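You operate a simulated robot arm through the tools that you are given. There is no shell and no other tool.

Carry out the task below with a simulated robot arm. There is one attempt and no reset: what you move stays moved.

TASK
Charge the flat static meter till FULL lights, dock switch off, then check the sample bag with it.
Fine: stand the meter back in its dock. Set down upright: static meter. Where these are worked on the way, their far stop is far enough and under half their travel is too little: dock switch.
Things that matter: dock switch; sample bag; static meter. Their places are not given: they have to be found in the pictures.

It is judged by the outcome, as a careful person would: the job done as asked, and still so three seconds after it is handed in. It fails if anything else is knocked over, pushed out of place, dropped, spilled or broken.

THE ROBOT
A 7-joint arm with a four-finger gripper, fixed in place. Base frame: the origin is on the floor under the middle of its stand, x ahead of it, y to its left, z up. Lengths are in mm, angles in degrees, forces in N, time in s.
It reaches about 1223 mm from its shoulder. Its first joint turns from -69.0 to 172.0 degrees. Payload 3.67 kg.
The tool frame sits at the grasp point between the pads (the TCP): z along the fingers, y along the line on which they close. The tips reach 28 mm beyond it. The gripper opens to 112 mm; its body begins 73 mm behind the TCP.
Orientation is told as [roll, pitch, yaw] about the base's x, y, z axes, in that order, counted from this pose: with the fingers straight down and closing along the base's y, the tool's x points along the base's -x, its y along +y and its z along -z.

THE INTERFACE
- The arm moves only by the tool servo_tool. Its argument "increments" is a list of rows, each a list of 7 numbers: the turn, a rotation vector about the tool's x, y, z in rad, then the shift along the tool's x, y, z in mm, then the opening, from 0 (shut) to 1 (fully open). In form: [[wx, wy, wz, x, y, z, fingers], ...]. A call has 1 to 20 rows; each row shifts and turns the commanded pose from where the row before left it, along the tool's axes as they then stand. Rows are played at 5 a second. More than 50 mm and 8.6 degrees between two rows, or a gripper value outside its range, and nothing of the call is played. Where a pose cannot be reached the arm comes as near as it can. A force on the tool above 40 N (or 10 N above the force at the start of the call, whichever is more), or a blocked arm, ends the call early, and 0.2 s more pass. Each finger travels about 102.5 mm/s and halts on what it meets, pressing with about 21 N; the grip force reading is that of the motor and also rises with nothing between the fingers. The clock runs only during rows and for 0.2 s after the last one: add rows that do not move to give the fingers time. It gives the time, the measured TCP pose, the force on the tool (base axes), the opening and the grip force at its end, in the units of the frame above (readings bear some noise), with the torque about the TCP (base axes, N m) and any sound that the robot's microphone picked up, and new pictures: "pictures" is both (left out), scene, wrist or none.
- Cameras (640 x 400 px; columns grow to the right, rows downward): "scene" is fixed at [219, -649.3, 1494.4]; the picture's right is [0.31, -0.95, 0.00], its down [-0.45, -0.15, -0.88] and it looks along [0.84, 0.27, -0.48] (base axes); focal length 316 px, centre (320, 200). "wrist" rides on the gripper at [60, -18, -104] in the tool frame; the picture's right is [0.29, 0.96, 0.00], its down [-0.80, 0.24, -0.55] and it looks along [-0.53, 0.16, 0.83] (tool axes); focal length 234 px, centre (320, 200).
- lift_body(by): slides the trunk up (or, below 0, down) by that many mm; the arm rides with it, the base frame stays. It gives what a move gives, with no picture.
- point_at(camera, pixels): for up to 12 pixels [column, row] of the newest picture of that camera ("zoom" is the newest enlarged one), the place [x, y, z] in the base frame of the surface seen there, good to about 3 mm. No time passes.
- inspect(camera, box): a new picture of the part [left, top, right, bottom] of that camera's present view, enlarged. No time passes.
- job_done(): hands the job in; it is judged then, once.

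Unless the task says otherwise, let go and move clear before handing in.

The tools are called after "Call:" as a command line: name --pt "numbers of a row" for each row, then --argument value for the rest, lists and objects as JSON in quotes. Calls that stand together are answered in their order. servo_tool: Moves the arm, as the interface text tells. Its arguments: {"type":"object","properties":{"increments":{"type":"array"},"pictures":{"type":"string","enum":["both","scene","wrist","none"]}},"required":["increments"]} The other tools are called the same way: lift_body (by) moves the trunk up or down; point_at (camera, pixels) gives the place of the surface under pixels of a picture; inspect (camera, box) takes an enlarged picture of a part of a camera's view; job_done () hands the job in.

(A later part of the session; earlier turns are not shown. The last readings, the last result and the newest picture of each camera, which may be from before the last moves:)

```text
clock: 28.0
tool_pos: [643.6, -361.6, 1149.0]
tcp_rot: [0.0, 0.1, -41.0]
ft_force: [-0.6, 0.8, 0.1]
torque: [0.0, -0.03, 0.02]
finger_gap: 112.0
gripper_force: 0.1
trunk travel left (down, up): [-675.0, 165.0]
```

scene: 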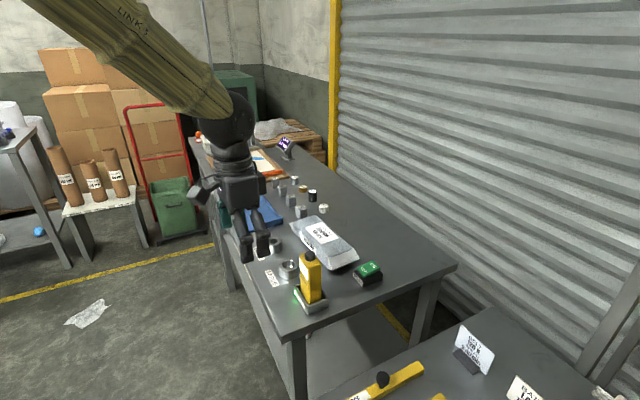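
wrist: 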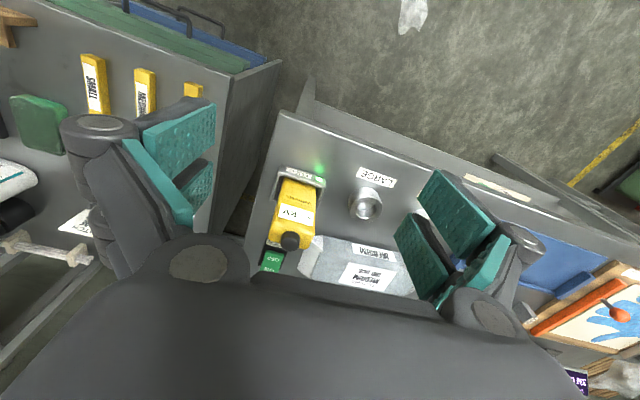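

The meter's display now faces the gripper and nothing was disturbed. I'll tilt the tool up 70° from vertical about tool y, at this height.

Call:
servo_tool --pt "0 -0.1222 0 0 0 0 1" --pt "0 -0.1222 0 0 0 0 1" --pt "0 -0.1222 0 0 0 0 1" --pt "0 -0.1222 0 0 0 0 1" --pt "0 -0.1222 0 0 0 0 1" --pt "0 -0.1222 0 0 0 0 1" --pt "0 -0.1222 0 0 0 0 1" --pt "0 -0.1222 0 0 0 0 1" --pt "0 -0.1222 0 0 0 0 1" --pt "0 -0.1222 0 0 0 0 1" --pt "0 0 0 0 0 0 1" --pictures "both"

```text
clock: 30.4
tool_pos: [636.0, -381.7, 1145.3]
tcp_rot: [13.5, -66.0, -56.6]
ft_force: [-0.4, -0.5, 0.8]
torque: [-0.02, -0.02, -0.02]
finger_gap: 112.0
gripper_force: 0.1
trunk travel left (down, up): [-675.0, 165.0]
```

scene: 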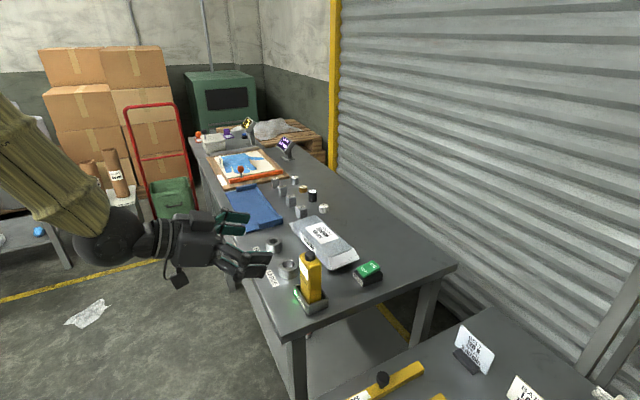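
wrist: 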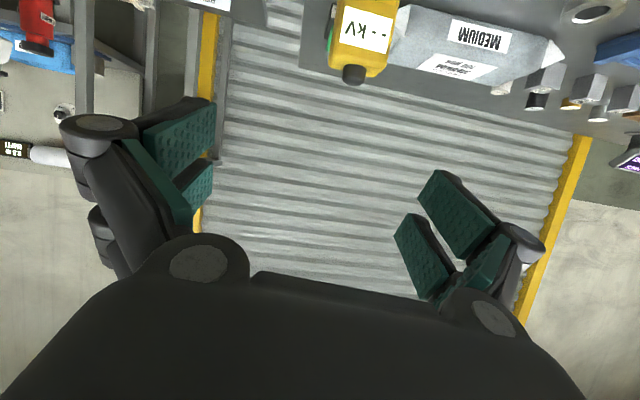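

The pose reading is [13.5,−66,−56.6] at (636,−382), which is off what I commanded. I'll hold still briefly to see whether it settles or is at a limit.

Call:
servo_tool --pt "0 0 0 0 0 0 1" --pt "0 0 0 0 0 0 1" --pt "0 0 0 0 0 0 1" --pictures "none"

```text
clock: 31.4
tool_pos: [636.0, -384.2, 1140.5]
tcp_rot: [13.2, -65.6, -56.7]
ft_force: [-0.3, 0.1, -0.1]
torque: [0.02, 0.01, -0.01]
finger_gap: 111.7
gripper_force: 0.0
trunk travel left (down, up): [-675.0, 165.0]
stopped in row 3: the arm was blocked; the commanded pose is now the measured one
```

The arm stopped just short of this tilt, probably at a joint limit because the forearm comes down so steeply. I'll raise the tool 240 mm and then lower the trunk by the same amount, so the forearm lies flatter.

Call:
servo_tool --pt "0 0 0 -36.5 3.7 -15.8 1" --pt "0 0 0 -36.5 3.7 -15.8 1" --pt "0 0 0 -36.5 3.7 -15.8 1" --pt "0 0 0 -36.5 3.7 -15.8 1" --pt "0 0 0 -36.5 3.7 -15.8 1" --pt "0 0 0 -36.5 3.7 -15.8 1" --pt "0 0 0 0 0 0 1" --pictures "both"

```text
clock: 33.2
tool_pos: [667.1, -431.7, 1324.7]
tcp_rot: [18.1, -60.2, -61.9]
ft_force: [0.3, 0.1, 0.3]
torque: [0.04, 0.0, 0.03]
finger_gap: 111.9
gripper_force: 0.0
out of reach, approached as far as the arm can: row 4, 5, 6
trunk travel left (down, up): [-675.0, 165.0]
stopped in row 7: the arm was blocked; the commanded pose is now the measured one
```

scene: 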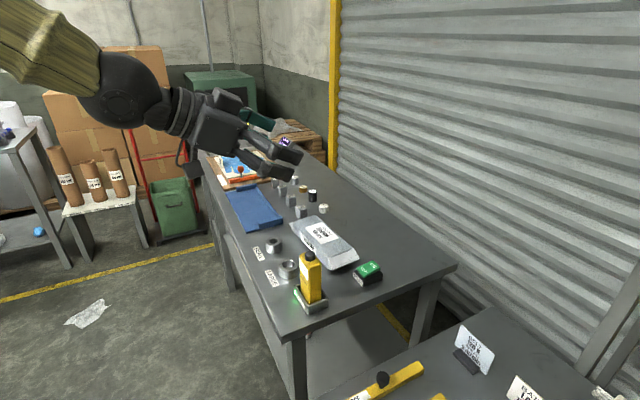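
wrist: 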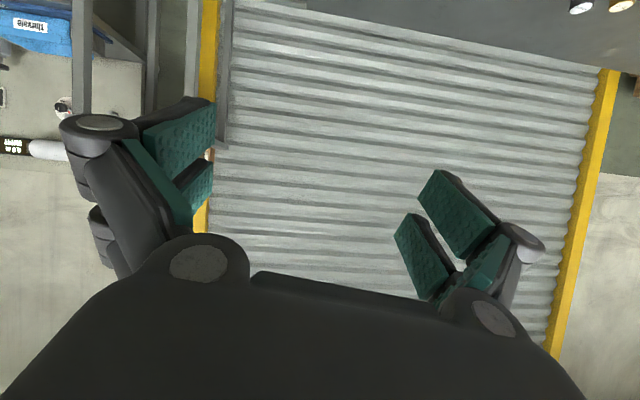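

The stops fit an elbow-flexion limit: the wrist can't come closer than about 580 mm to a shoulder at roughly z≈1500. Lower poses further from the shoulder should be fine, so I'll go down to the pre-grasp height and then correct the orientation.

Call:
servo_tool --pt "0 0 0 35.85 -6.36 19.5 1" --pt "0 0 0 35.85 -6.36 19.5 1" --pt "0 0 0 35.85 -6.36 19.5 1" --pt "0 0 0 35.85 -6.36 19.5 1" --pt "0 0 0 47.8 4.4 1.1 1" --pt "0 0 0 47.8 4.4 1.1 1" --pt "0 0 0 47.8 4.4 1.1 1" --pt "-0.0056 -0.0472 -0.0591 0 0 0 1" --pt "-0.0056 -0.0472 -0.0591 0 0 0 1" --pt "-0.0056 -0.0472 -0.0591 0 0 0 1" --pt "0 0 0 0 0 0 1" --pictures "both"

```text
clock: 35.6
tool_pos: [646.8, -361.8, 1036.8]
tcp_rot: [-0.3, -70.3, -40.6]
ft_force: [-0.3, 0.6, -0.5]
torque: [0.03, 0.04, 0.0]
finger_gap: 112.2
gripper_force: 0.1
trunk travel left (down, up): [-675.0, 165.0]
```

scene: 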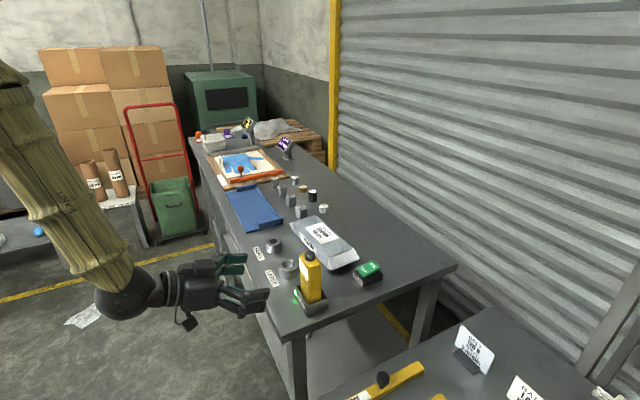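
wrist: 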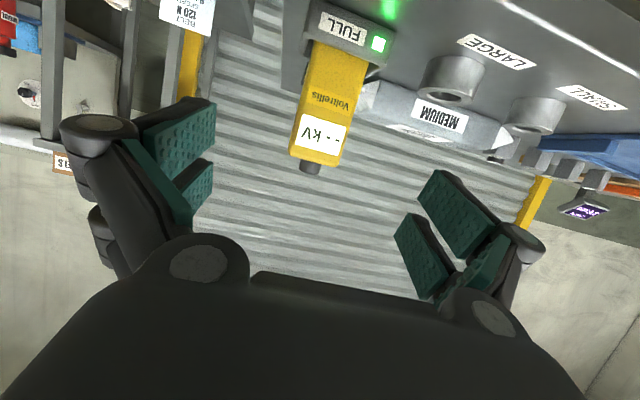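

The pre-grasp pose was reached exactly, and wrist pixel (320,135) shows the meter's display, with FULL lit at (378,43). Before gripping I'll test, with the empty gripper, whether the wrist can roll about the tool axis far enough to invert the meter.

Call:
servo_tool --pt "0 0 0.145 0 0 0 1" --pt "0 0 0.145 0 0 0 1" --pt "0 0 0.145 0 0 0 1" --pt "0 0 0.145 0 0 0 1" --pt "0 0 0.145 0 0 0 1" --pt "0 0 0.145 0 0 0 1" --pt "0 0 0.145 0 0 0 1" --pt "0 0 0.145 0 0 0 1" --pt "0 0 0.145 0 0 0 1" --pt "0 0 0.145 0 0 0 1" --pt "0 0 0.145 0 0 0 1" --pt "0 0 0.145 0 0 0 1" --pt "0 0 0.145 0 0 0 1" --pt "0 0 0.145 0 0 0 1" --pt "0 0 0.145 0 0 0 1" --pt "0 0 0.145 0 0 0 1" --pt "0 0 0.145 0 0 0 1" --pt "0 0 0.145 0 0 0 1" --pt "0 0 0.145 0 0 0 1" --pt "0 0 0 0 0 0 1" --pictures "both"

```text
clock: 39.8
tool_pos: [646.1, -361.0, 1036.7]
tcp_rot: [46.6, 60.8, -170.6]
ft_force: [0.2, 0.3, -1.3]
torque: [0.0, -0.01, 0.0]
finger_gap: 112.0
gripper_force: 0.1
trunk travel left (down, up): [-675.0, 165.0]
```

scene: 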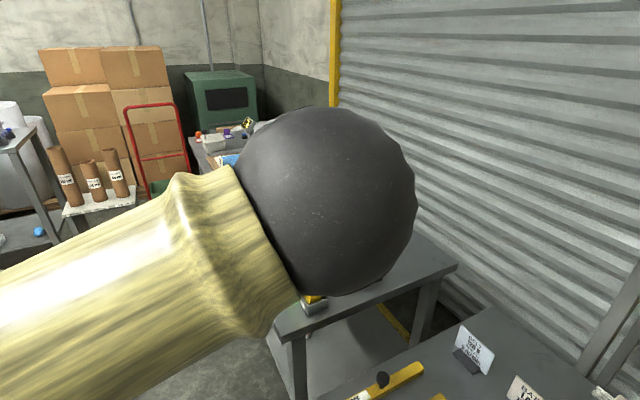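
wrist: 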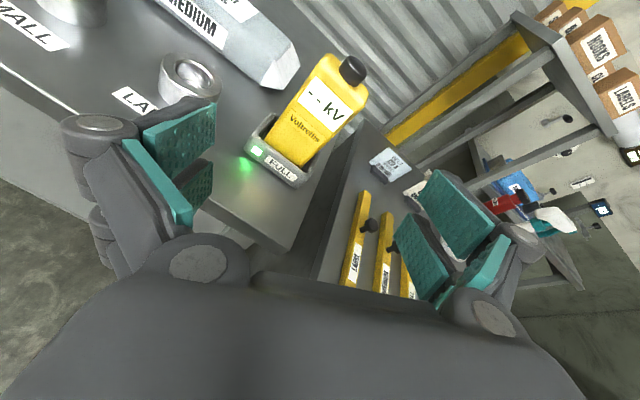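

The wrist can roll through 158° with the TCP holding position, so inverting the meter is feasible. I'll roll back to the grasp orientation.

Call:
servo_tool --pt "0 0 -0.145 0 0 0 1" --pt "0 0 -0.145 0 0 0 1" --pt "0 0 -0.145 0 0 0 1" --pt "0 0 -0.145 0 0 0 1" --pt "0 0 -0.145 0 0 0 1" --pt "0 0 -0.145 0 0 0 1" --pt "0 0 -0.145 0 0 0 1" --pt "0 0 -0.145 0 0 0 1" --pt "0 0 -0.145 0 0 0 1" --pt "0 0 -0.145 0 0 0 1" --pt "0 0 -0.145 0 0 0 1" --pt "0 0 -0.145 0 0 0 1" --pt "0 0 -0.145 0 0 0 1" --pt "0 0 -0.145 0 0 0 1" --pt "0 0 -0.145 0 0 0 1" --pt "0 0 -0.145 0 0 0 1" --pt "0 0 -0.145 0 0 0 1" --pt "0 0 -0.145 0 0 0 1" --pt "0 0 -0.145 0 0 0 1" --pt "0 0 0 0 0 0 1" --pictures "both"

Call:
inspect --camera "wrist" --box '[240, 0, 480, 180]'

```text
clock: 44.0
tool_pos: [646.3, -362.9, 1036.3]
tcp_rot: [-0.4, -70.1, -40.4]
ft_force: [-0.1, 0.7, 0.0]
torque: [0.0, 0.03, 0.02]
finger_gap: 111.9
gripper_force: 0.0
trunk travel left (down, up): [-675.0, 165.0]
```

scene: 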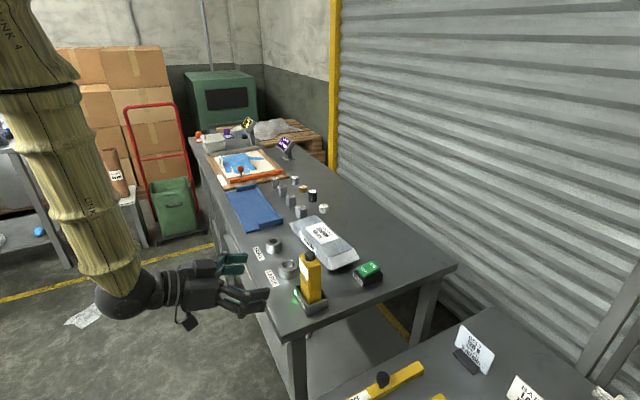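
wrist: 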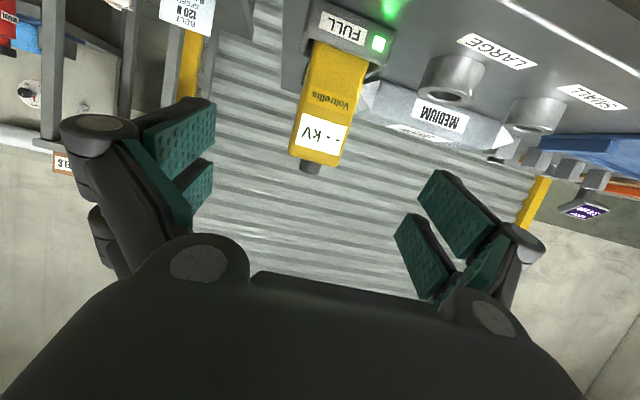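

```text
2.22 times, centred on (360, 90) of wrist
```

zoom: 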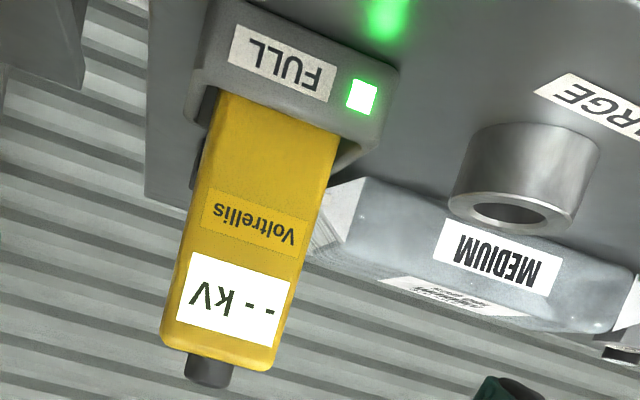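

I'll measure the meter's front face from this view to refine the grasp line.

Call:
point_at --camera "zoom" --pixels '[[178, 320], [272, 345], [188, 260], [292, 285], [205, 170], [318, 200], [225, 110], [325, 140], [240, 240], [208, 372], [238, 290], [262, 170]]'

Call:
point_at --camera "scene" --pixels '[[309, 255], [305, 270], [316, 290], [322, 270], [280, 310], [262, 290], [290, 266], [274, 243], [265, 258], [286, 343]]'

```text
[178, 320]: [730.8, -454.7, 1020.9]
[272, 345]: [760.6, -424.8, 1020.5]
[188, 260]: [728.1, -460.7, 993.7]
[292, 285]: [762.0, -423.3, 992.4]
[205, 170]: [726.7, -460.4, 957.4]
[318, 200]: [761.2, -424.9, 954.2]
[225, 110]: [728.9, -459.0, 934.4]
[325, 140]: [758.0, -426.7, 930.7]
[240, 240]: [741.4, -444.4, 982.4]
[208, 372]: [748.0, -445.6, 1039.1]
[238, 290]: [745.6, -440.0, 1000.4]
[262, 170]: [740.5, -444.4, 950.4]
```

```text
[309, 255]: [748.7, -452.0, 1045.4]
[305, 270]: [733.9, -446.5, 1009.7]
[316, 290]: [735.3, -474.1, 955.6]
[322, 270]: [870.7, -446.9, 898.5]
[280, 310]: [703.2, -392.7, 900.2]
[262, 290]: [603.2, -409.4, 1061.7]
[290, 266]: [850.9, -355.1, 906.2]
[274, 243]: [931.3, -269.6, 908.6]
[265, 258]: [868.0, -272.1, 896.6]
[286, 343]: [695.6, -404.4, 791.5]
```

The meter front spans (727,−460) to (762,−424), about 50 mm wide and at roughly 47°. I'll correct the yaw by about −2.8°, shift 7 mm sideways and advance most of the way along the tool axis.

Call:
servo_tool --pt "0.046 0 0.0167 0 0 0 1" --pt "0 0 0 0 7.2 0 1" --pt "0 0 0 0 0 25 1" --pt "0 0 0 0 0 25 1" --pt "0 0 0 0 0 25 1" --pt "0 0 0 0 0 20 1" --pt "0 0 0 0 0 0 1" --pictures "both"

Call:
inspect --camera "scene" --box '[215, 220, 375, 330]'

```text
clock: 45.6
tool_pos: [715.3, -419.0, 1005.0]
tcp_rot: [-0.2, -70.3, -43.6]
ft_force: [-0.2, 0.7, 0.0]
torque: [0.0, -0.02, 0.01]
finger_gap: 112.4
gripper_force: 0.2
trunk travel left (down, up): [-675.0, 165.0]
```

scene: 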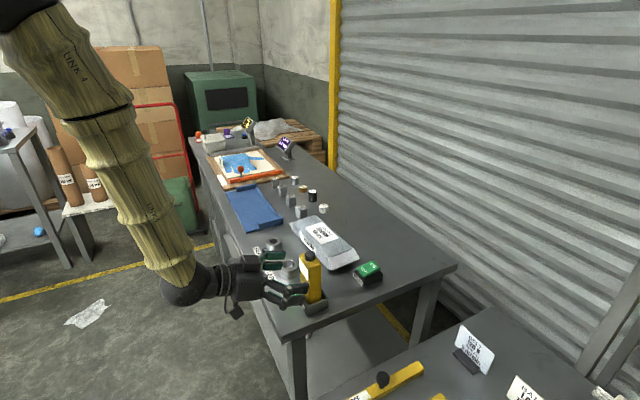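
wrist: 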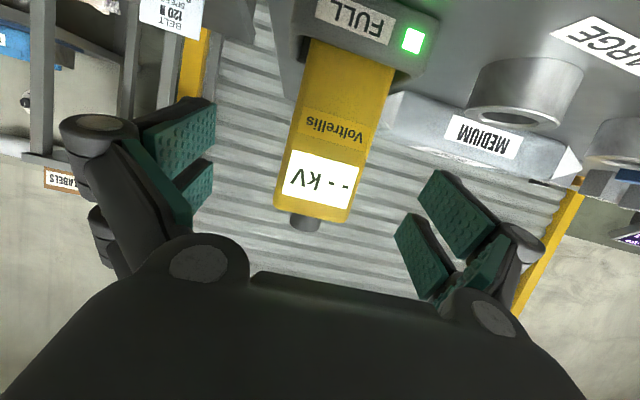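

```text
3.64 times, centred on (295, 275) of scene
```

zoom: 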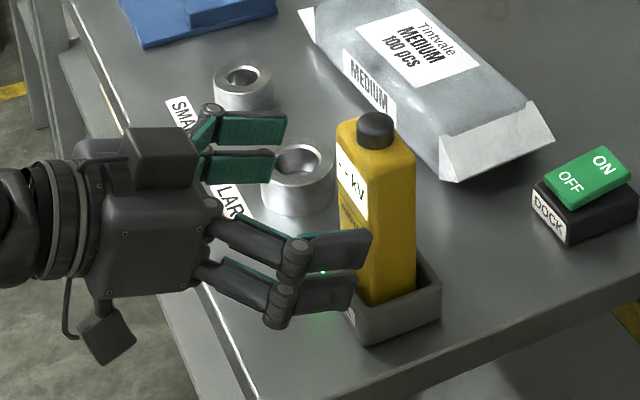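

Everything is aligned, with the meter centred between the fingers and about 51 mm to go. I'll advance 54 mm along the tool axis.

Call:
servo_tool --pt "0 0 0 0 1.5 18 1" --pt "0 0 0 0 0 18 1" --pt "0 0 0 0 0 18 1" --pt "0 0 0 0 0 0 1" --pictures "both"

Call:
inspect --camera "scene" --box '[215, 220, 375, 330]'

```text
clock: 46.6
tool_pos: [752.4, -453.5, 986.0]
tcp_rot: [-0.3, -70.3, -43.5]
ft_force: [0.6, -1.0, 0.1]
torque: [0.0, 0.03, 0.06]
finger_gap: 111.9
gripper_force: 0.1
trunk travel left (down, up): [-675.0, 165.0]
```

scene: 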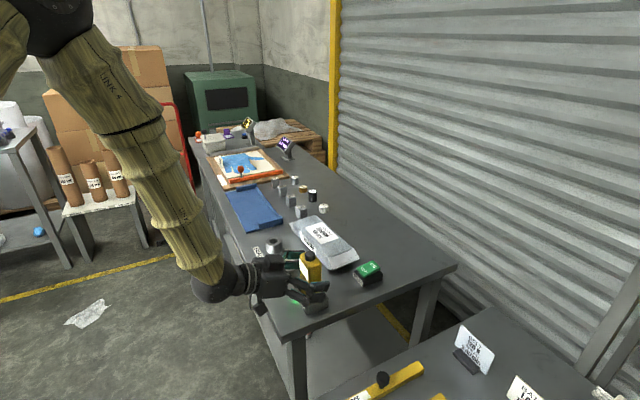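
wrist: 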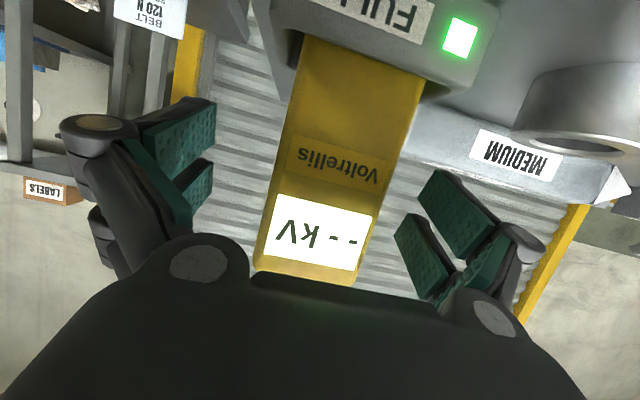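

```text
3.64 times, centred on (295, 275) of scene
```

zoom: 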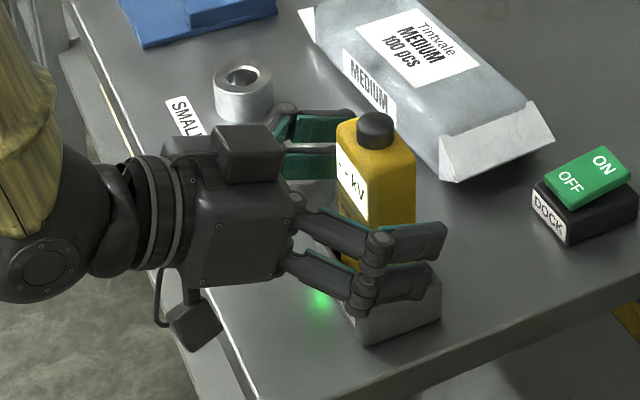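

The meter sits between the pads with the display at wrist (320,232), and I estimate it's about 1–2 mm off centre. I'll nudge 1 mm and close gradually.

Call:
servo_tool --pt "0 0 0 0 1 0 0.8" --pt "0 0 0 0 0 0 0.65" --pt "0 0 0 0 0 0 0.55" --pt "0 0 0 0 0 0 0.5" --pt "0 0 0 0 0 0 0.45" --pt "0 0 0 0 0 0 0.4" --pt "0 0 0 0 0 0 0.3" --pt "0 0 0 0 0 0 0.2" --pt "0 0 0 0 0 0 0.1" --pt "0 0 0 0 0 0 0" --pictures "both"

Call:
inspect --camera "scene" --box '[215, 220, 375, 330]'

```text
clock: 48.8
tool_pos: [752.6, -451.4, 987.3]
tcp_rot: [-0.3, -70.3, -43.5]
ft_force: [1.3, 0.9, 0.9]
torque: [0.12, -0.1, 0.01]
finger_gap: 55.8
gripper_force: 21.1
trunk travel left (down, up): [-675.0, 165.0]
```

scene: 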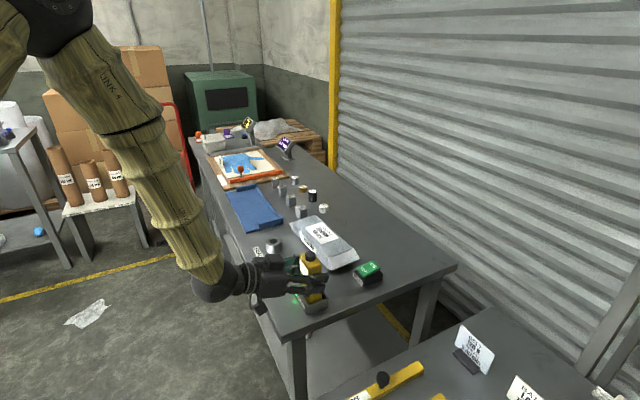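
wrist: 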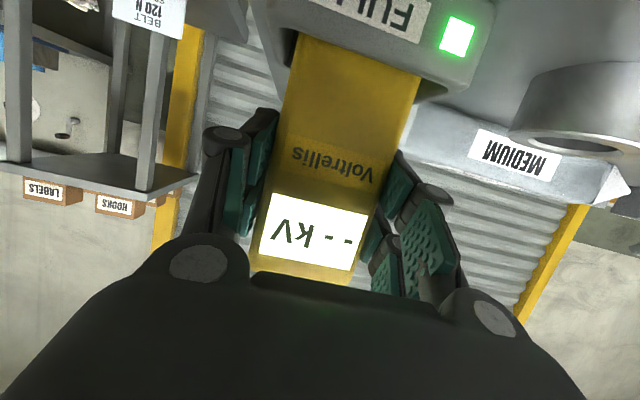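

```text
3.64 times, centred on (295, 275) of scene
```

zoom: 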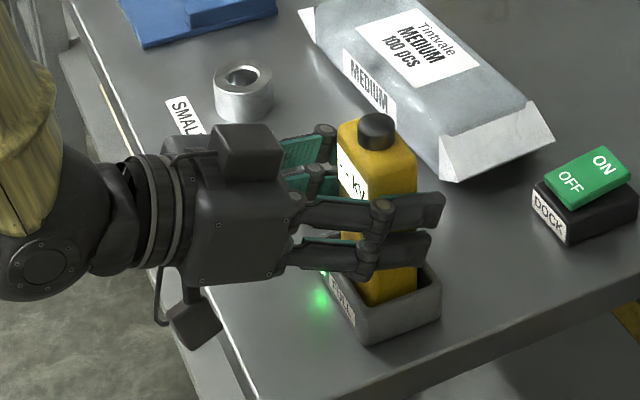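

The meter is held at a gap of 55.8 mm with 21 N. I'll lift it straight up out of the dock, slowly at first.

Call:
servo_tool --pt "0 0 0 -2.82 0 -1.01 0" --pt "0 0 0 -4.71 0 -1.69 0" --pt "0 0 0 -4.71 0 -1.69 0" --pt "0 0 0 -9.42 0 -3.37 0" --pt "0 0 0 -9.42 0 -3.37 0" --pt "0 0 0 -9.42 0 -3.37 0" --pt "0 0 0 -9.42 0 -3.37 0" --pt "0 0 0 0 0 0 0" --pictures "both"

Call:
inspect --camera "scene" --box '[215, 210, 375, 330]'

```text
clock: 50.6
tool_pos: [756.2, -449.9, 1038.5]
tcp_rot: [-0.3, -70.3, -43.5]
ft_force: [0.6, -0.7, -1.2]
torque: [-0.02, 0.02, 0.03]
finger_gap: 55.9
gripper_force: 21.0
trunk travel left (down, up): [-675.0, 165.0]
```

scene: 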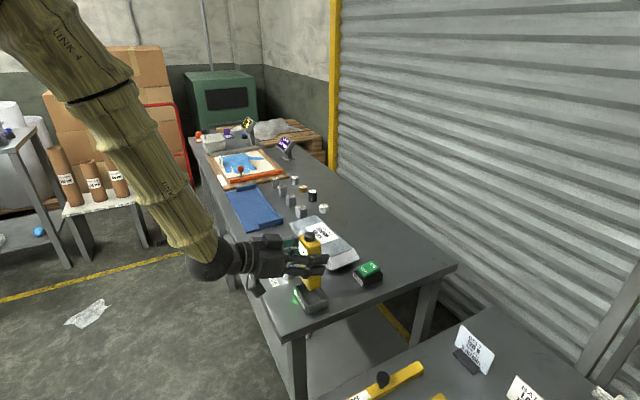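
wrist: 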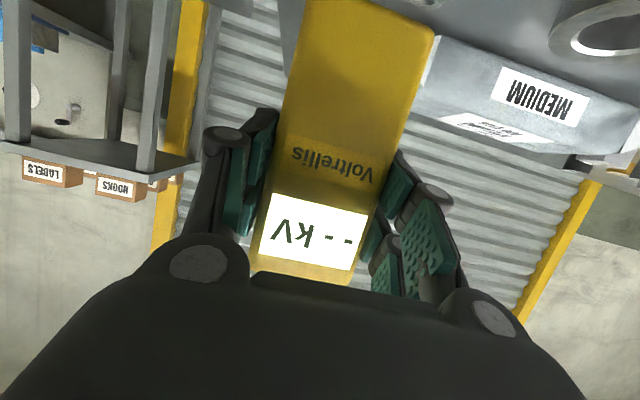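

```text
3.33 times, centred on (295, 270) of scene
```

zoom: 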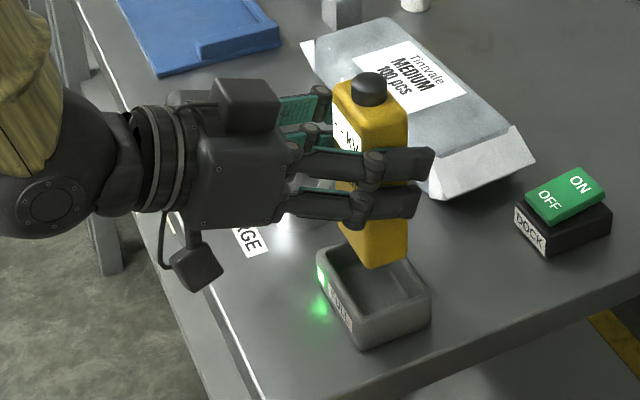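

The meter is clear of the dock, its bottom about 25 mm above the rim, and the rest of the scene is unchanged. I'll raise it further and carry it over the bag at a safe height.

Call:
servo_tool --pt "0 0 0 -26.2 0 -9.4 0" --pt "0 0 0 -26.2 0 -9.4 0" --pt "0 0 0 -26.2 0 -9.4 0" --pt "0 0 0 -26.2 0 -9.4 0" --pt "0 0 0 -7.72 18.2 21.56 0" --pt "0 0 0 -7.72 18.2 21.56 0" --pt "0 0 0 -7.72 18.2 21.56 0" --pt "0 0 0 -7.72 18.2 21.56 0" --pt "0 0 0 -7.72 18.2 21.56 0" --pt "0 0 0 -7.72 18.2 21.56 0" --pt "0 0 0 -7.72 18.2 21.56 0" --pt "0 0 0 0 0 0 0" --pictures "both"

```text
clock: 53.2
tool_pos: [959.0, -472.1, 1152.8]
tcp_rot: [-0.1, -70.3, -43.6]
ft_force: [-0.2, 0.5, -1.2]
torque: [0.03, 0.01, -0.02]
finger_gap: 55.6
gripper_force: 21.2
trunk travel left (down, up): [-675.0, 165.0]
```

scene: 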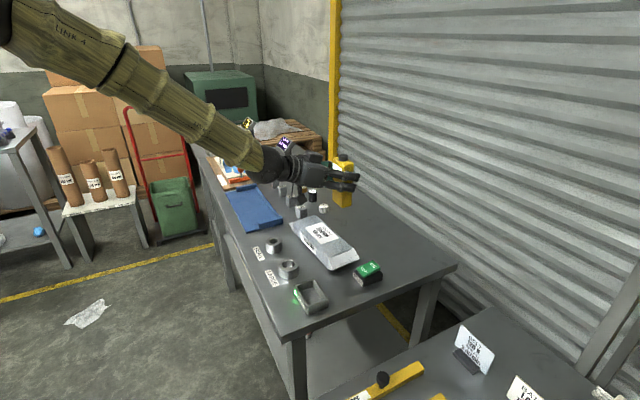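
wrist: 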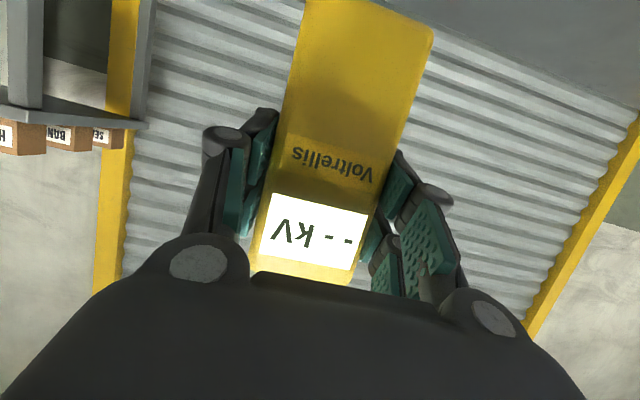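

The meter is held steady at (959,−472,1153). Now I'll roll about the tool axis to turn the knob downward, first 126°.

Call:
servo_tool --pt "0 0 0.11 0 0 0 0" --pt "0 0 0.11 0 0 0 0" --pt "0 0 0.11 0 0 0 0" --pt "0 0 0.11 0 0 0 0" --pt "0 0 0.11 0 0 0 0" --pt "0 0 0.11 0 0 0 0" --pt "0 0 0.11 0 0 0 0" --pt "0 0 0.11 0 0 0 0" --pt "0 0 0.11 0 0 0 0" --pt "0 0 0.11 0 0 0 0" --pt "0 0 0.11 0 0 0 0" --pt "0 0 0.11 0 0 0 0" --pt "0 0 0.11 0 0 0 0" --pt "0 0 0.11 0 0 0 0" --pt "0 0 0.11 0 0 0 0" --pt "0 0 0.11 0 0 0 0" --pt "0 0 0.11 0 0 0 0" --pt "0 0 0.11 0 0 0 0" --pt "0 0 0.11 0 0 0 0" --pt "0 0 0.11 0 0 0 0" --pictures "both"

```text
clock: 57.4
tool_pos: [959.6, -470.7, 1150.8]
tcp_rot: [66.1, 33.6, -147.6]
ft_force: [0.5, 0.5, -2.1]
torque: [0.02, 0.04, -0.02]
finger_gap: 55.6
gripper_force: 21.0
trunk travel left (down, up): [-675.0, 165.0]
```

scene: 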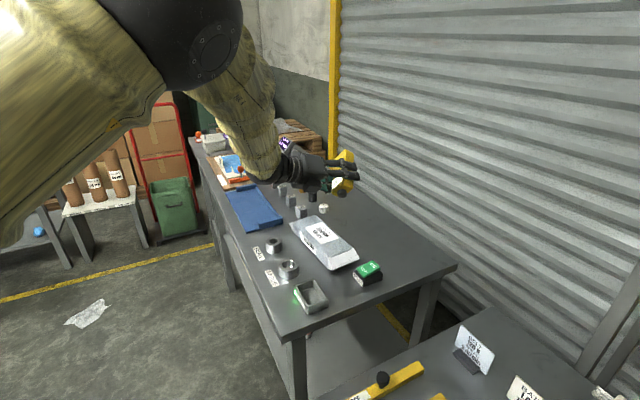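
wrist: 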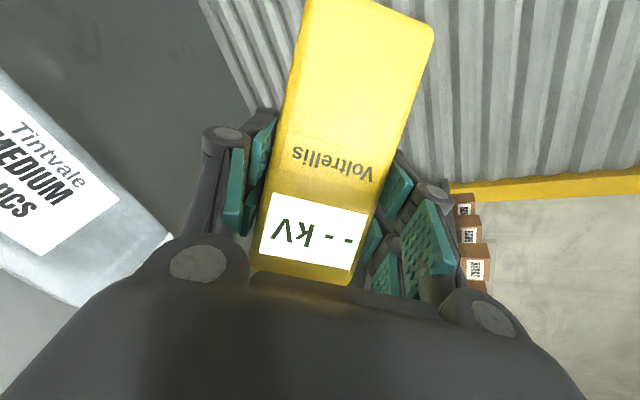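

The roll to 126° was reached and the grip hasn't moved. I'll continue the roll to about 170°.

Call:
servo_tool --pt "0 0 0.11 0 0 0 0" --pt "0 0 0.11 0 0 0 0" --pt "0 0 0.11 0 0 0 0" --pt "0 0 0.11 0 0 0 0" --pt "0 0 0.11 0 0 0 0" --pt "0 0 0.11 0 0 0 0" --pt "0 0 0.11 0 0 0 0" --pt "0 0 0 0 0 0 0" --pictures "both"

```text
clock: 59.2
tool_pos: [959.9, -471.6, 1150.8]
tcp_rot: [25.8, 68.0, 163.6]
ft_force: [-0.2, 0.4, -1.8]
torque: [0.04, 0.07, 0.0]
finger_gap: 55.7
gripper_force: 21.5
trunk travel left (down, up): [-675.0, 165.0]
```

scene: 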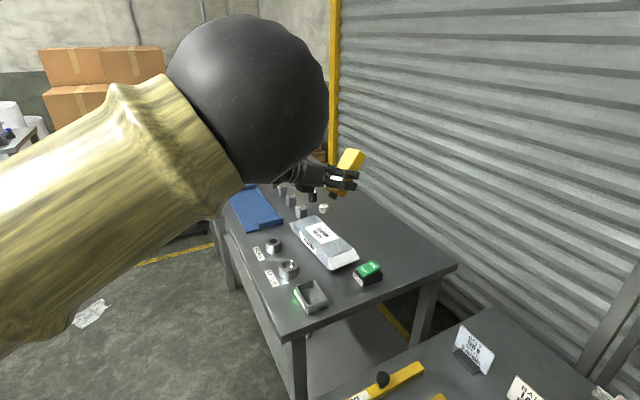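
wrist: 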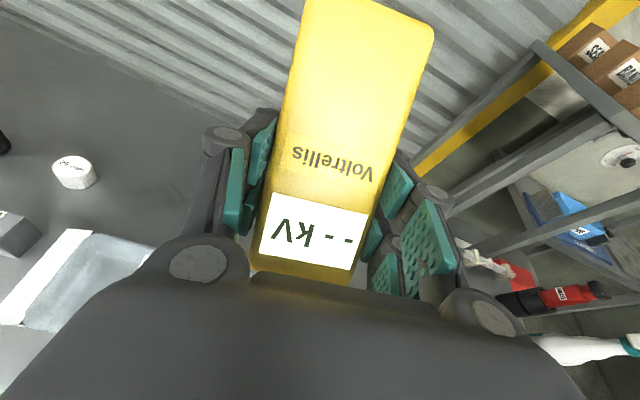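

By my reckoning the knob now points down and back (m≈(−0.57,0.32,−0.76)) and sits above the bag at about (924,−451,1103). I'll lower it to about 20 mm above the bag top (z≈949) and watch the display.

Call:
servo_tool --pt "0 0 0 -23.3 -8.4 9.1 0" --pt "0 0 0 -23.3 -8.4 9.1 0" --pt "0 0 0 -23.3 -8.4 9.1 0" --pt "0 0 0 -23.3 -8.4 9.1 0" --pt "0 0 0 -23.3 -8.4 9.1 0" --pt "0 0 0 0 0 0 0" --pictures "both"

Call:
inspect --camera "scene" --box '[270, 180, 400, 280]'

Call:
inspect --camera "wrist" --box '[220, 170, 420, 295]'

```text
clock: 60.6
tool_pos: [973.6, -455.8, 1020.9]
tcp_rot: [25.8, 68.0, 163.7]
ft_force: [1.2, -0.6, -2.7]
torque: [0.05, 0.07, 0.03]
finger_gap: 55.7
gripper_force: 21.4
trunk travel left (down, up): [-675.0, 165.0]
```

scene: 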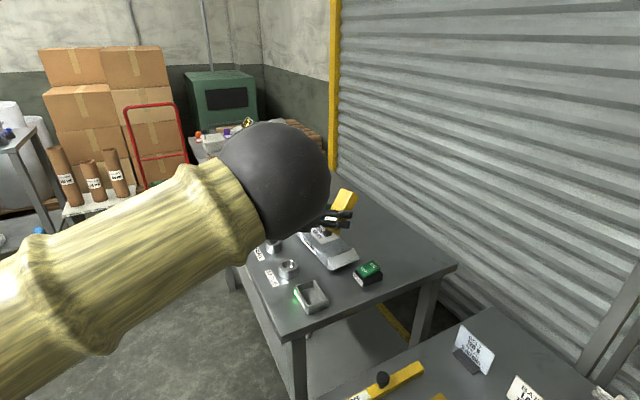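
wrist: 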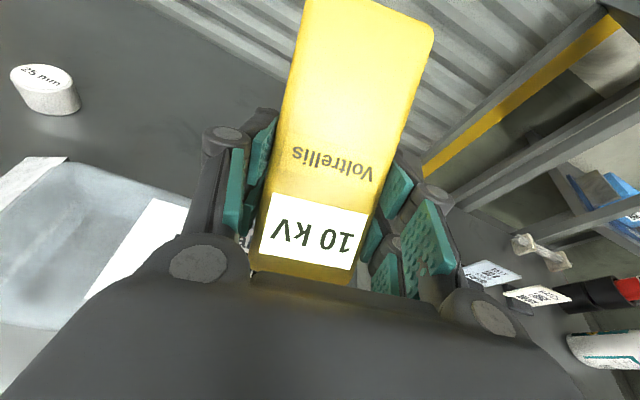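

```text
4.00 times, centred on (335, 230) of scene
```

zoom: 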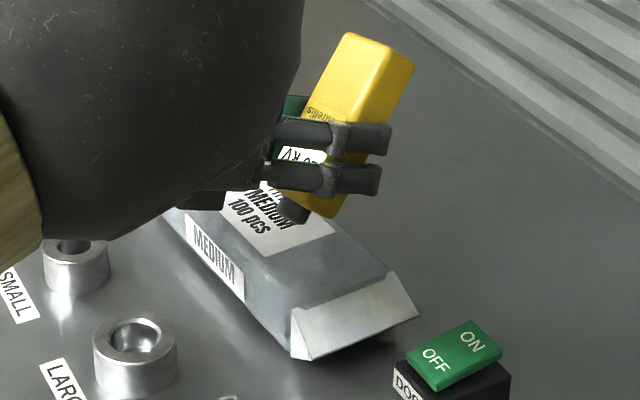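

```text
3.20 times, centred on (320, 232) of wrist
```

zoom: 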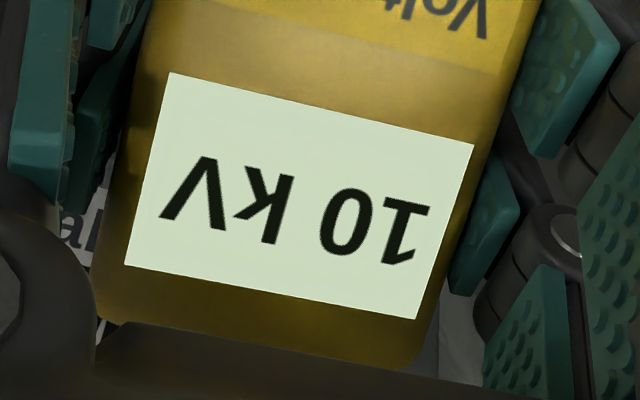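

The display now reads "10 kV" (wrist (320,232)), so the meter is sensing the bag. I'll hold briefly to see whether the reading is steady, going a little closer.

Call:
servo_tool --pt "0 0 0 -4.6 -0.8 1.7 0" --pt "0 0 0 -4.6 -0.8 1.7 0" --pt "0 0 0 0 0 0 0" --pt "0 0 0 0 0 0 0" --pt "0 0 0 0 0 0 0" --pt "0 0 0 0 0 0 0" --pictures "both"

Call:
inspect --camera "scene" --box '[270, 180, 400, 280]'

Call:
inspect --camera "wrist" --box '[220, 170, 420, 295]'

```text
clock: 62.0
tool_pos: [973.0, -456.0, 1009.8]
tcp_rot: [25.8, 68.0, 163.9]
ft_force: [-0.2, 0.4, -2.9]
torque: [0.0, 0.04, -0.01]
finger_gap: 55.8
gripper_force: 20.7
trunk travel left (down, up): [-675.0, 165.0]
```

scene: 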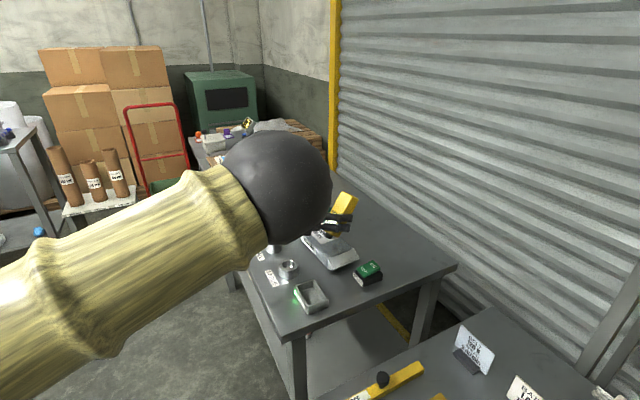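
wrist: 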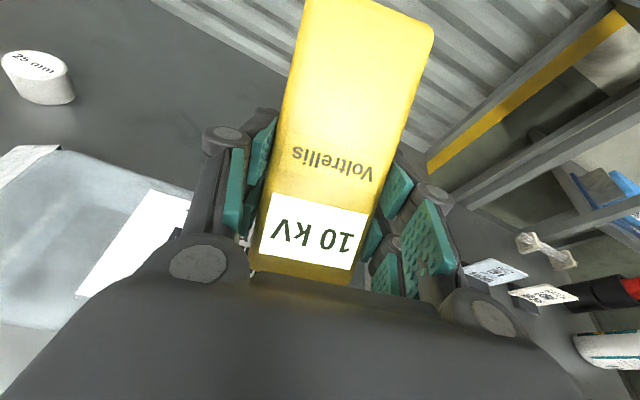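

```text
4.00 times, centred on (335, 230) of scene
```

zoom: 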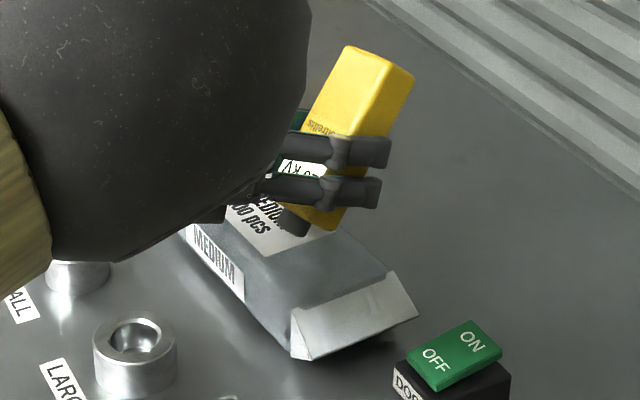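

```text
3.20 times, centred on (320, 232) of wrist
```

zoom: 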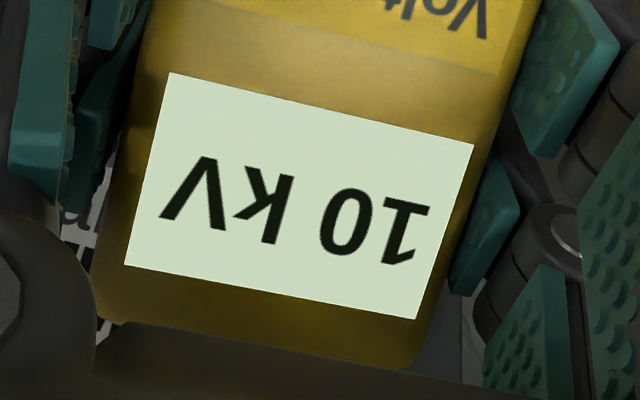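

The reading is a steady 10 kV at 10 mm closer, and the bag hasn't moved. I'll dwell a bit longer, then retrace upward.

Call:
servo_tool --pt "0 0 0 0 0 0 0" --pt "0 0 0 0 0 0 0" --pt "0 0 0 0 0 0 0" --pt "0 0 0 0 0 0 0" --pt "0 0 0 0 0 0 0" --pt "0 0 0 0 0 0 0" --pt "0 0 0 0 0 0 0" --pt "0 0 0 0 0 0 0" --pt "0 0 0 0 0 0 0" --pt "0 0 0 0 0 0 0" --pictures "wrist"

Call:
inspect --camera "wrist" --box '[220, 170, 420, 295]'

```text
clock: 64.2
tool_pos: [973.4, -456.3, 1008.5]
tcp_rot: [25.8, 68.0, 163.7]
ft_force: [-1.0, 0.9, -2.7]
torque: [0.02, 0.05, 0.01]
finger_gap: 55.8
gripper_force: 20.8
trunk travel left (down, up): [-675.0, 165.0]
```

wrist: 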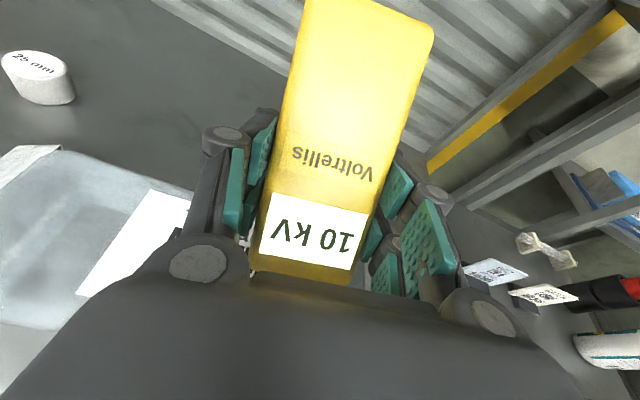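

```text
3.20 times, centred on (320, 232) of wrist
```

zoom: 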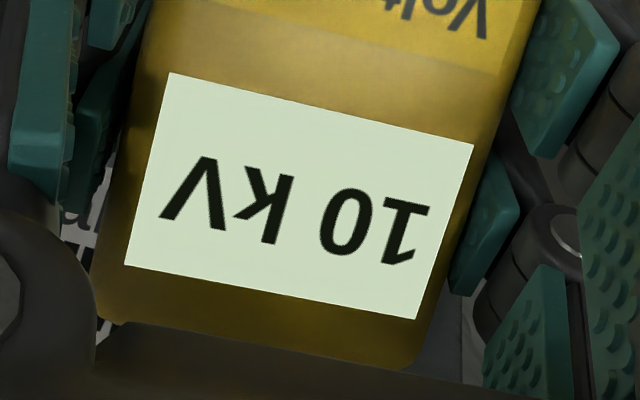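

The bag check holds at 10 kV. Now I'll lift away along the same path and begin rolling the meter back upright.

Call:
servo_tool --pt "0 0 0 4.6 0.8 -1.7 0" --pt "0 0 0 4.6 0.8 -1.7 0" --pt "0 0 0 23.3 8.4 -9.1 0" --pt "0 0 0 23.3 8.4 -9.1 0" --pt "0 0 0 23.3 8.4 -9.1 0" --pt "0 0 0 23.3 8.4 -9.1 0" --pt "0 0 0 23.3 8.4 -9.1 0" --pt "0 0 -0.11 0 0 0 0" --pt "0 0 -0.11 0 0 0 0" --pt "0 0 -0.11 0 0 0 0" --pt "0 0 -0.11 0 0 0 0" --pt "0 0 -0.11 0 0 0 0" --pt "0 0 -0.11 0 0 0 0" --pt "0 0 -0.11 0 0 0 0" --pt "0 0 -0.11 0 0 0 0" --pt "0 0 -0.11 0 0 0 0" --pt "0 0 -0.11 0 0 0 0" --pt "0 0 -0.11 0 0 0 0" --pt "0 0 -0.11 0 0 0 0" --pt "0 0 -0.11 0 0 0 0" --pictures "scene"

```text
clock: 68.4
tool_pos: [958.0, -470.1, 1149.5]
tcp_rot: [70.2, -1.9, -133.2]
ft_force: [1.0, 0.5, -1.2]
torque: [-0.02, 0.06, 0.03]
finger_gap: 55.9
gripper_force: 20.9
trunk travel left (down, up): [-675.0, 165.0]
```

scene: 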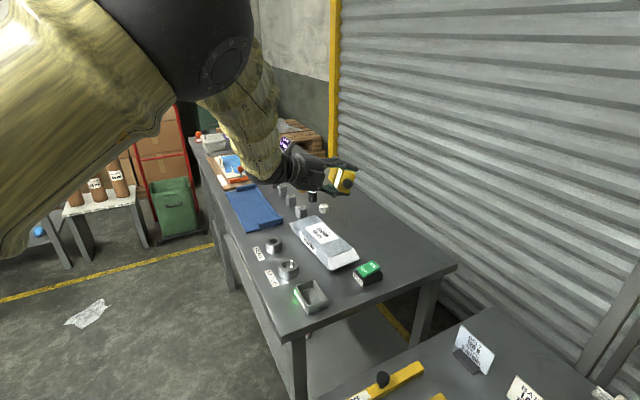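

The bag and switch are unmoved. I'll roll back the remaining 14 steps.

Call:
servo_tool --pt "0 0 -0.11 0 0 0 0" --pt "0 0 -0.11 0 0 0 0" --pt "0 0 -0.11 0 0 0 0" --pt "0 0 -0.11 0 0 0 0" --pt "0 0 -0.11 0 0 0 0" --pt "0 0 -0.11 0 0 0 0" --pt "0 0 -0.11 0 0 0 0" --pt "0 0 -0.11 0 0 0 0" --pt "0 0 -0.11 0 0 0 0" --pt "0 0 -0.11 0 0 0 0" --pt "0 0 -0.11 0 0 0 0" --pt "0 0 -0.11 0 0 0 0" --pt "0 0 -0.11 0 0 0 0" --pt "0 0 -0.11 0 0 0 0" --pt "0 0 0 0 0 0 0" --pictures "both"

Call:
inspect --camera "scene" --box '[250, 130, 380, 230]'

```text
clock: 71.6
tool_pos: [958.6, -470.5, 1150.5]
tcp_rot: [-0.4, -70.1, -43.3]
ft_force: [-0.1, -0.3, -2.5]
torque: [0.0, -0.03, 0.02]
finger_gap: 55.5
gripper_force: 21.0
trunk travel left (down, up): [-675.0, 165.0]
```

scene: 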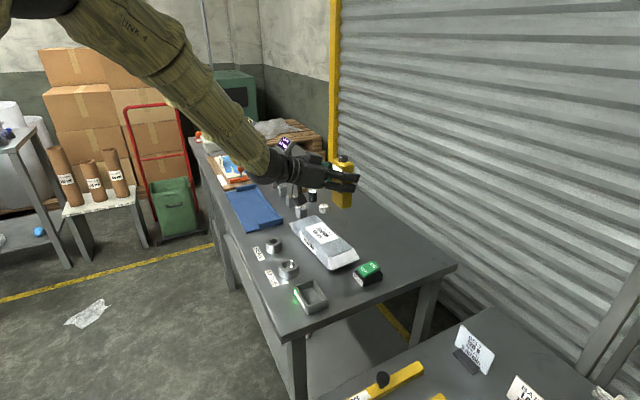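
wrist: 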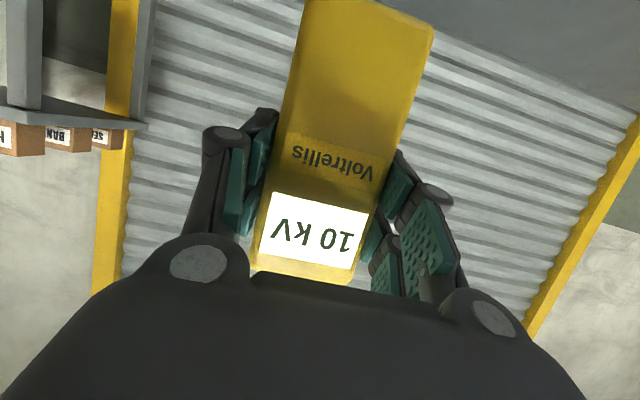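

```text
4.00 times, centred on (315, 180) of scene
```

zoom: 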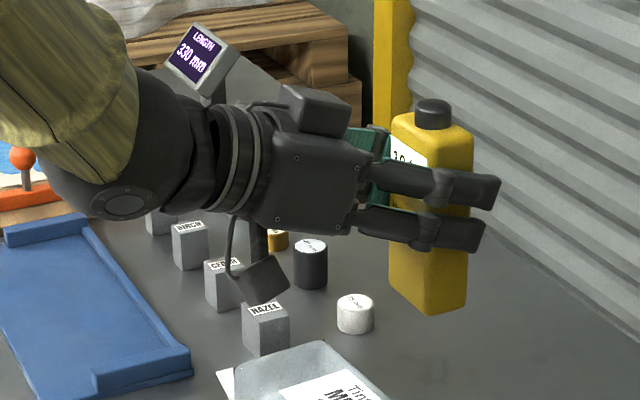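

The reading is latched at 10 kV and the meter sits in the grip exactly as before. I'll move back over the dock, to the same spot where it came out.

Call:
servo_tool --pt "0 0 0 7.72 -18.2 -21.56 0" --pt "0 0 0 7.72 -18.2 -21.56 0" --pt "0 0 0 7.72 -18.2 -21.56 0" --pt "0 0 0 7.72 -18.2 -21.56 0" --pt "0 0 0 7.72 -18.2 -21.56 0" --pt "0 0 0 7.72 -18.2 -21.56 0" --pt "0 0 0 7.72 -18.2 -21.56 0" --pt "0 0 0 26.2 0 9.4 0" --pt "0 0 0 26.2 0 9.4 0" --pt "0 0 0 26.2 0 9.4 0" --pt "0 0 0 26.2 0 9.4 0" --pt "0 0 0 0 0 0 0" --pictures "both"

Call:
inspect --camera "scene" --box '[215, 210, 375, 330]'

```text
clock: 74.2
tool_pos: [753.4, -450.7, 1044.0]
tcp_rot: [-0.1, -70.3, -43.6]
ft_force: [-0.1, 0.5, -1.9]
torque: [0.04, 0.02, -0.01]
finger_gap: 55.6
gripper_force: 20.9
trunk travel left (down, up): [-675.0, 165.0]
```

scene: 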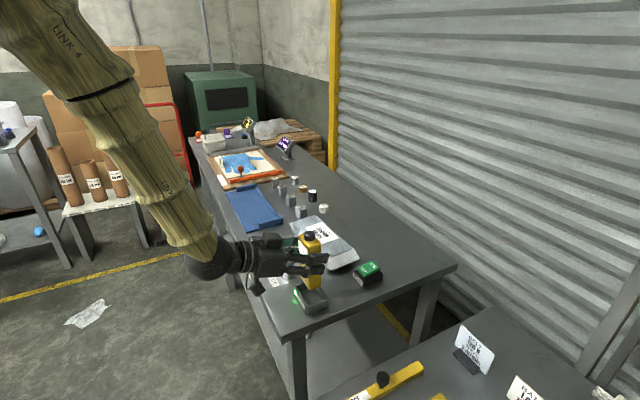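
wrist: 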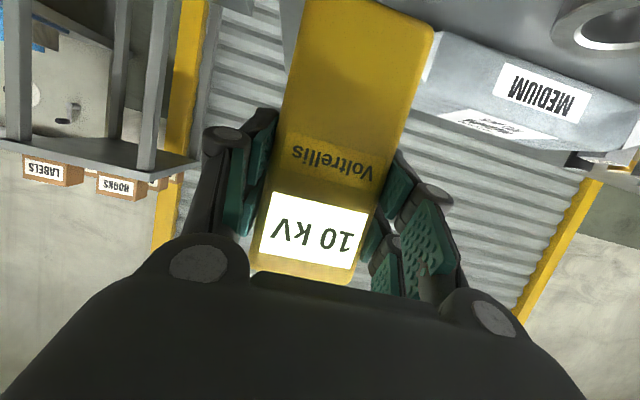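

```text
3.33 times, centred on (295, 270) of scene
```

zoom: 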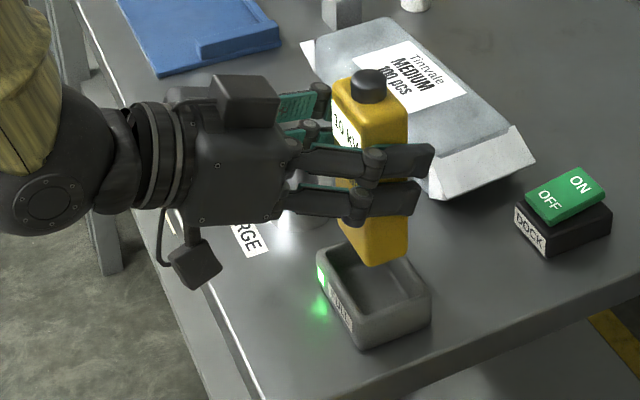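

The picture matches the moment of removal. I'll lower 24 mm, to just above the dock rim, and check the alignment there.

Call:
servo_tool --pt "0 0 0 7.5 0 2.7 0" --pt "0 0 0 7.5 0 2.7 0" --pt "0 0 0 7.6 0 2.7 0" --pt "0 0 0 0 0 0 0" --pictures "both"

Call:
inspect --camera "scene" --box '[275, 240, 355, 320]'

```text
clock: 75.2
tool_pos: [753.9, -451.9, 1016.4]
tcp_rot: [-0.3, -70.3, -43.5]
ft_force: [-0.2, 0.7, -1.3]
torque: [0.0, 0.01, -0.02]
finger_gap: 55.8
gripper_force: 21.0
trunk travel left (down, up): [-675.0, 165.0]
```

scene: 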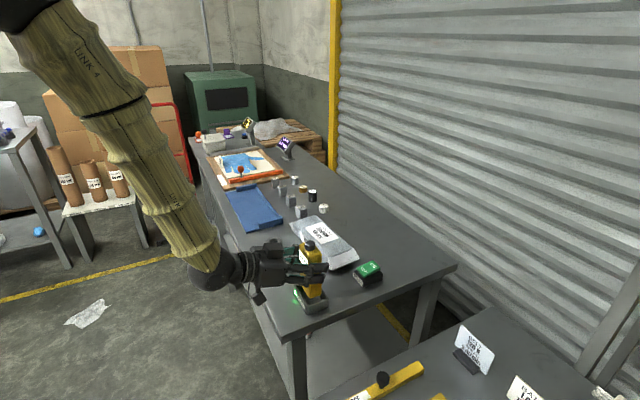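
wrist: 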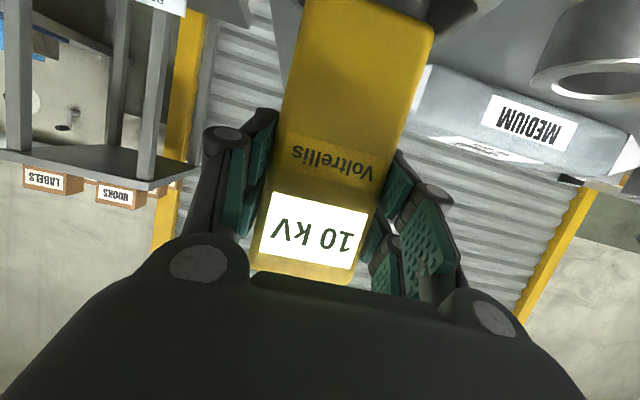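

```text
5.00 times, centred on (315, 280) of scene
```

zoom: 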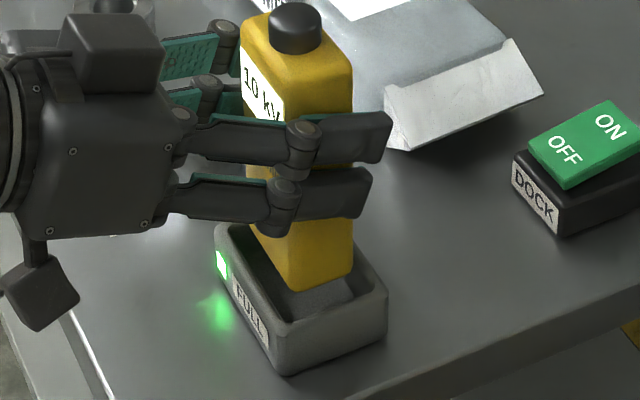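

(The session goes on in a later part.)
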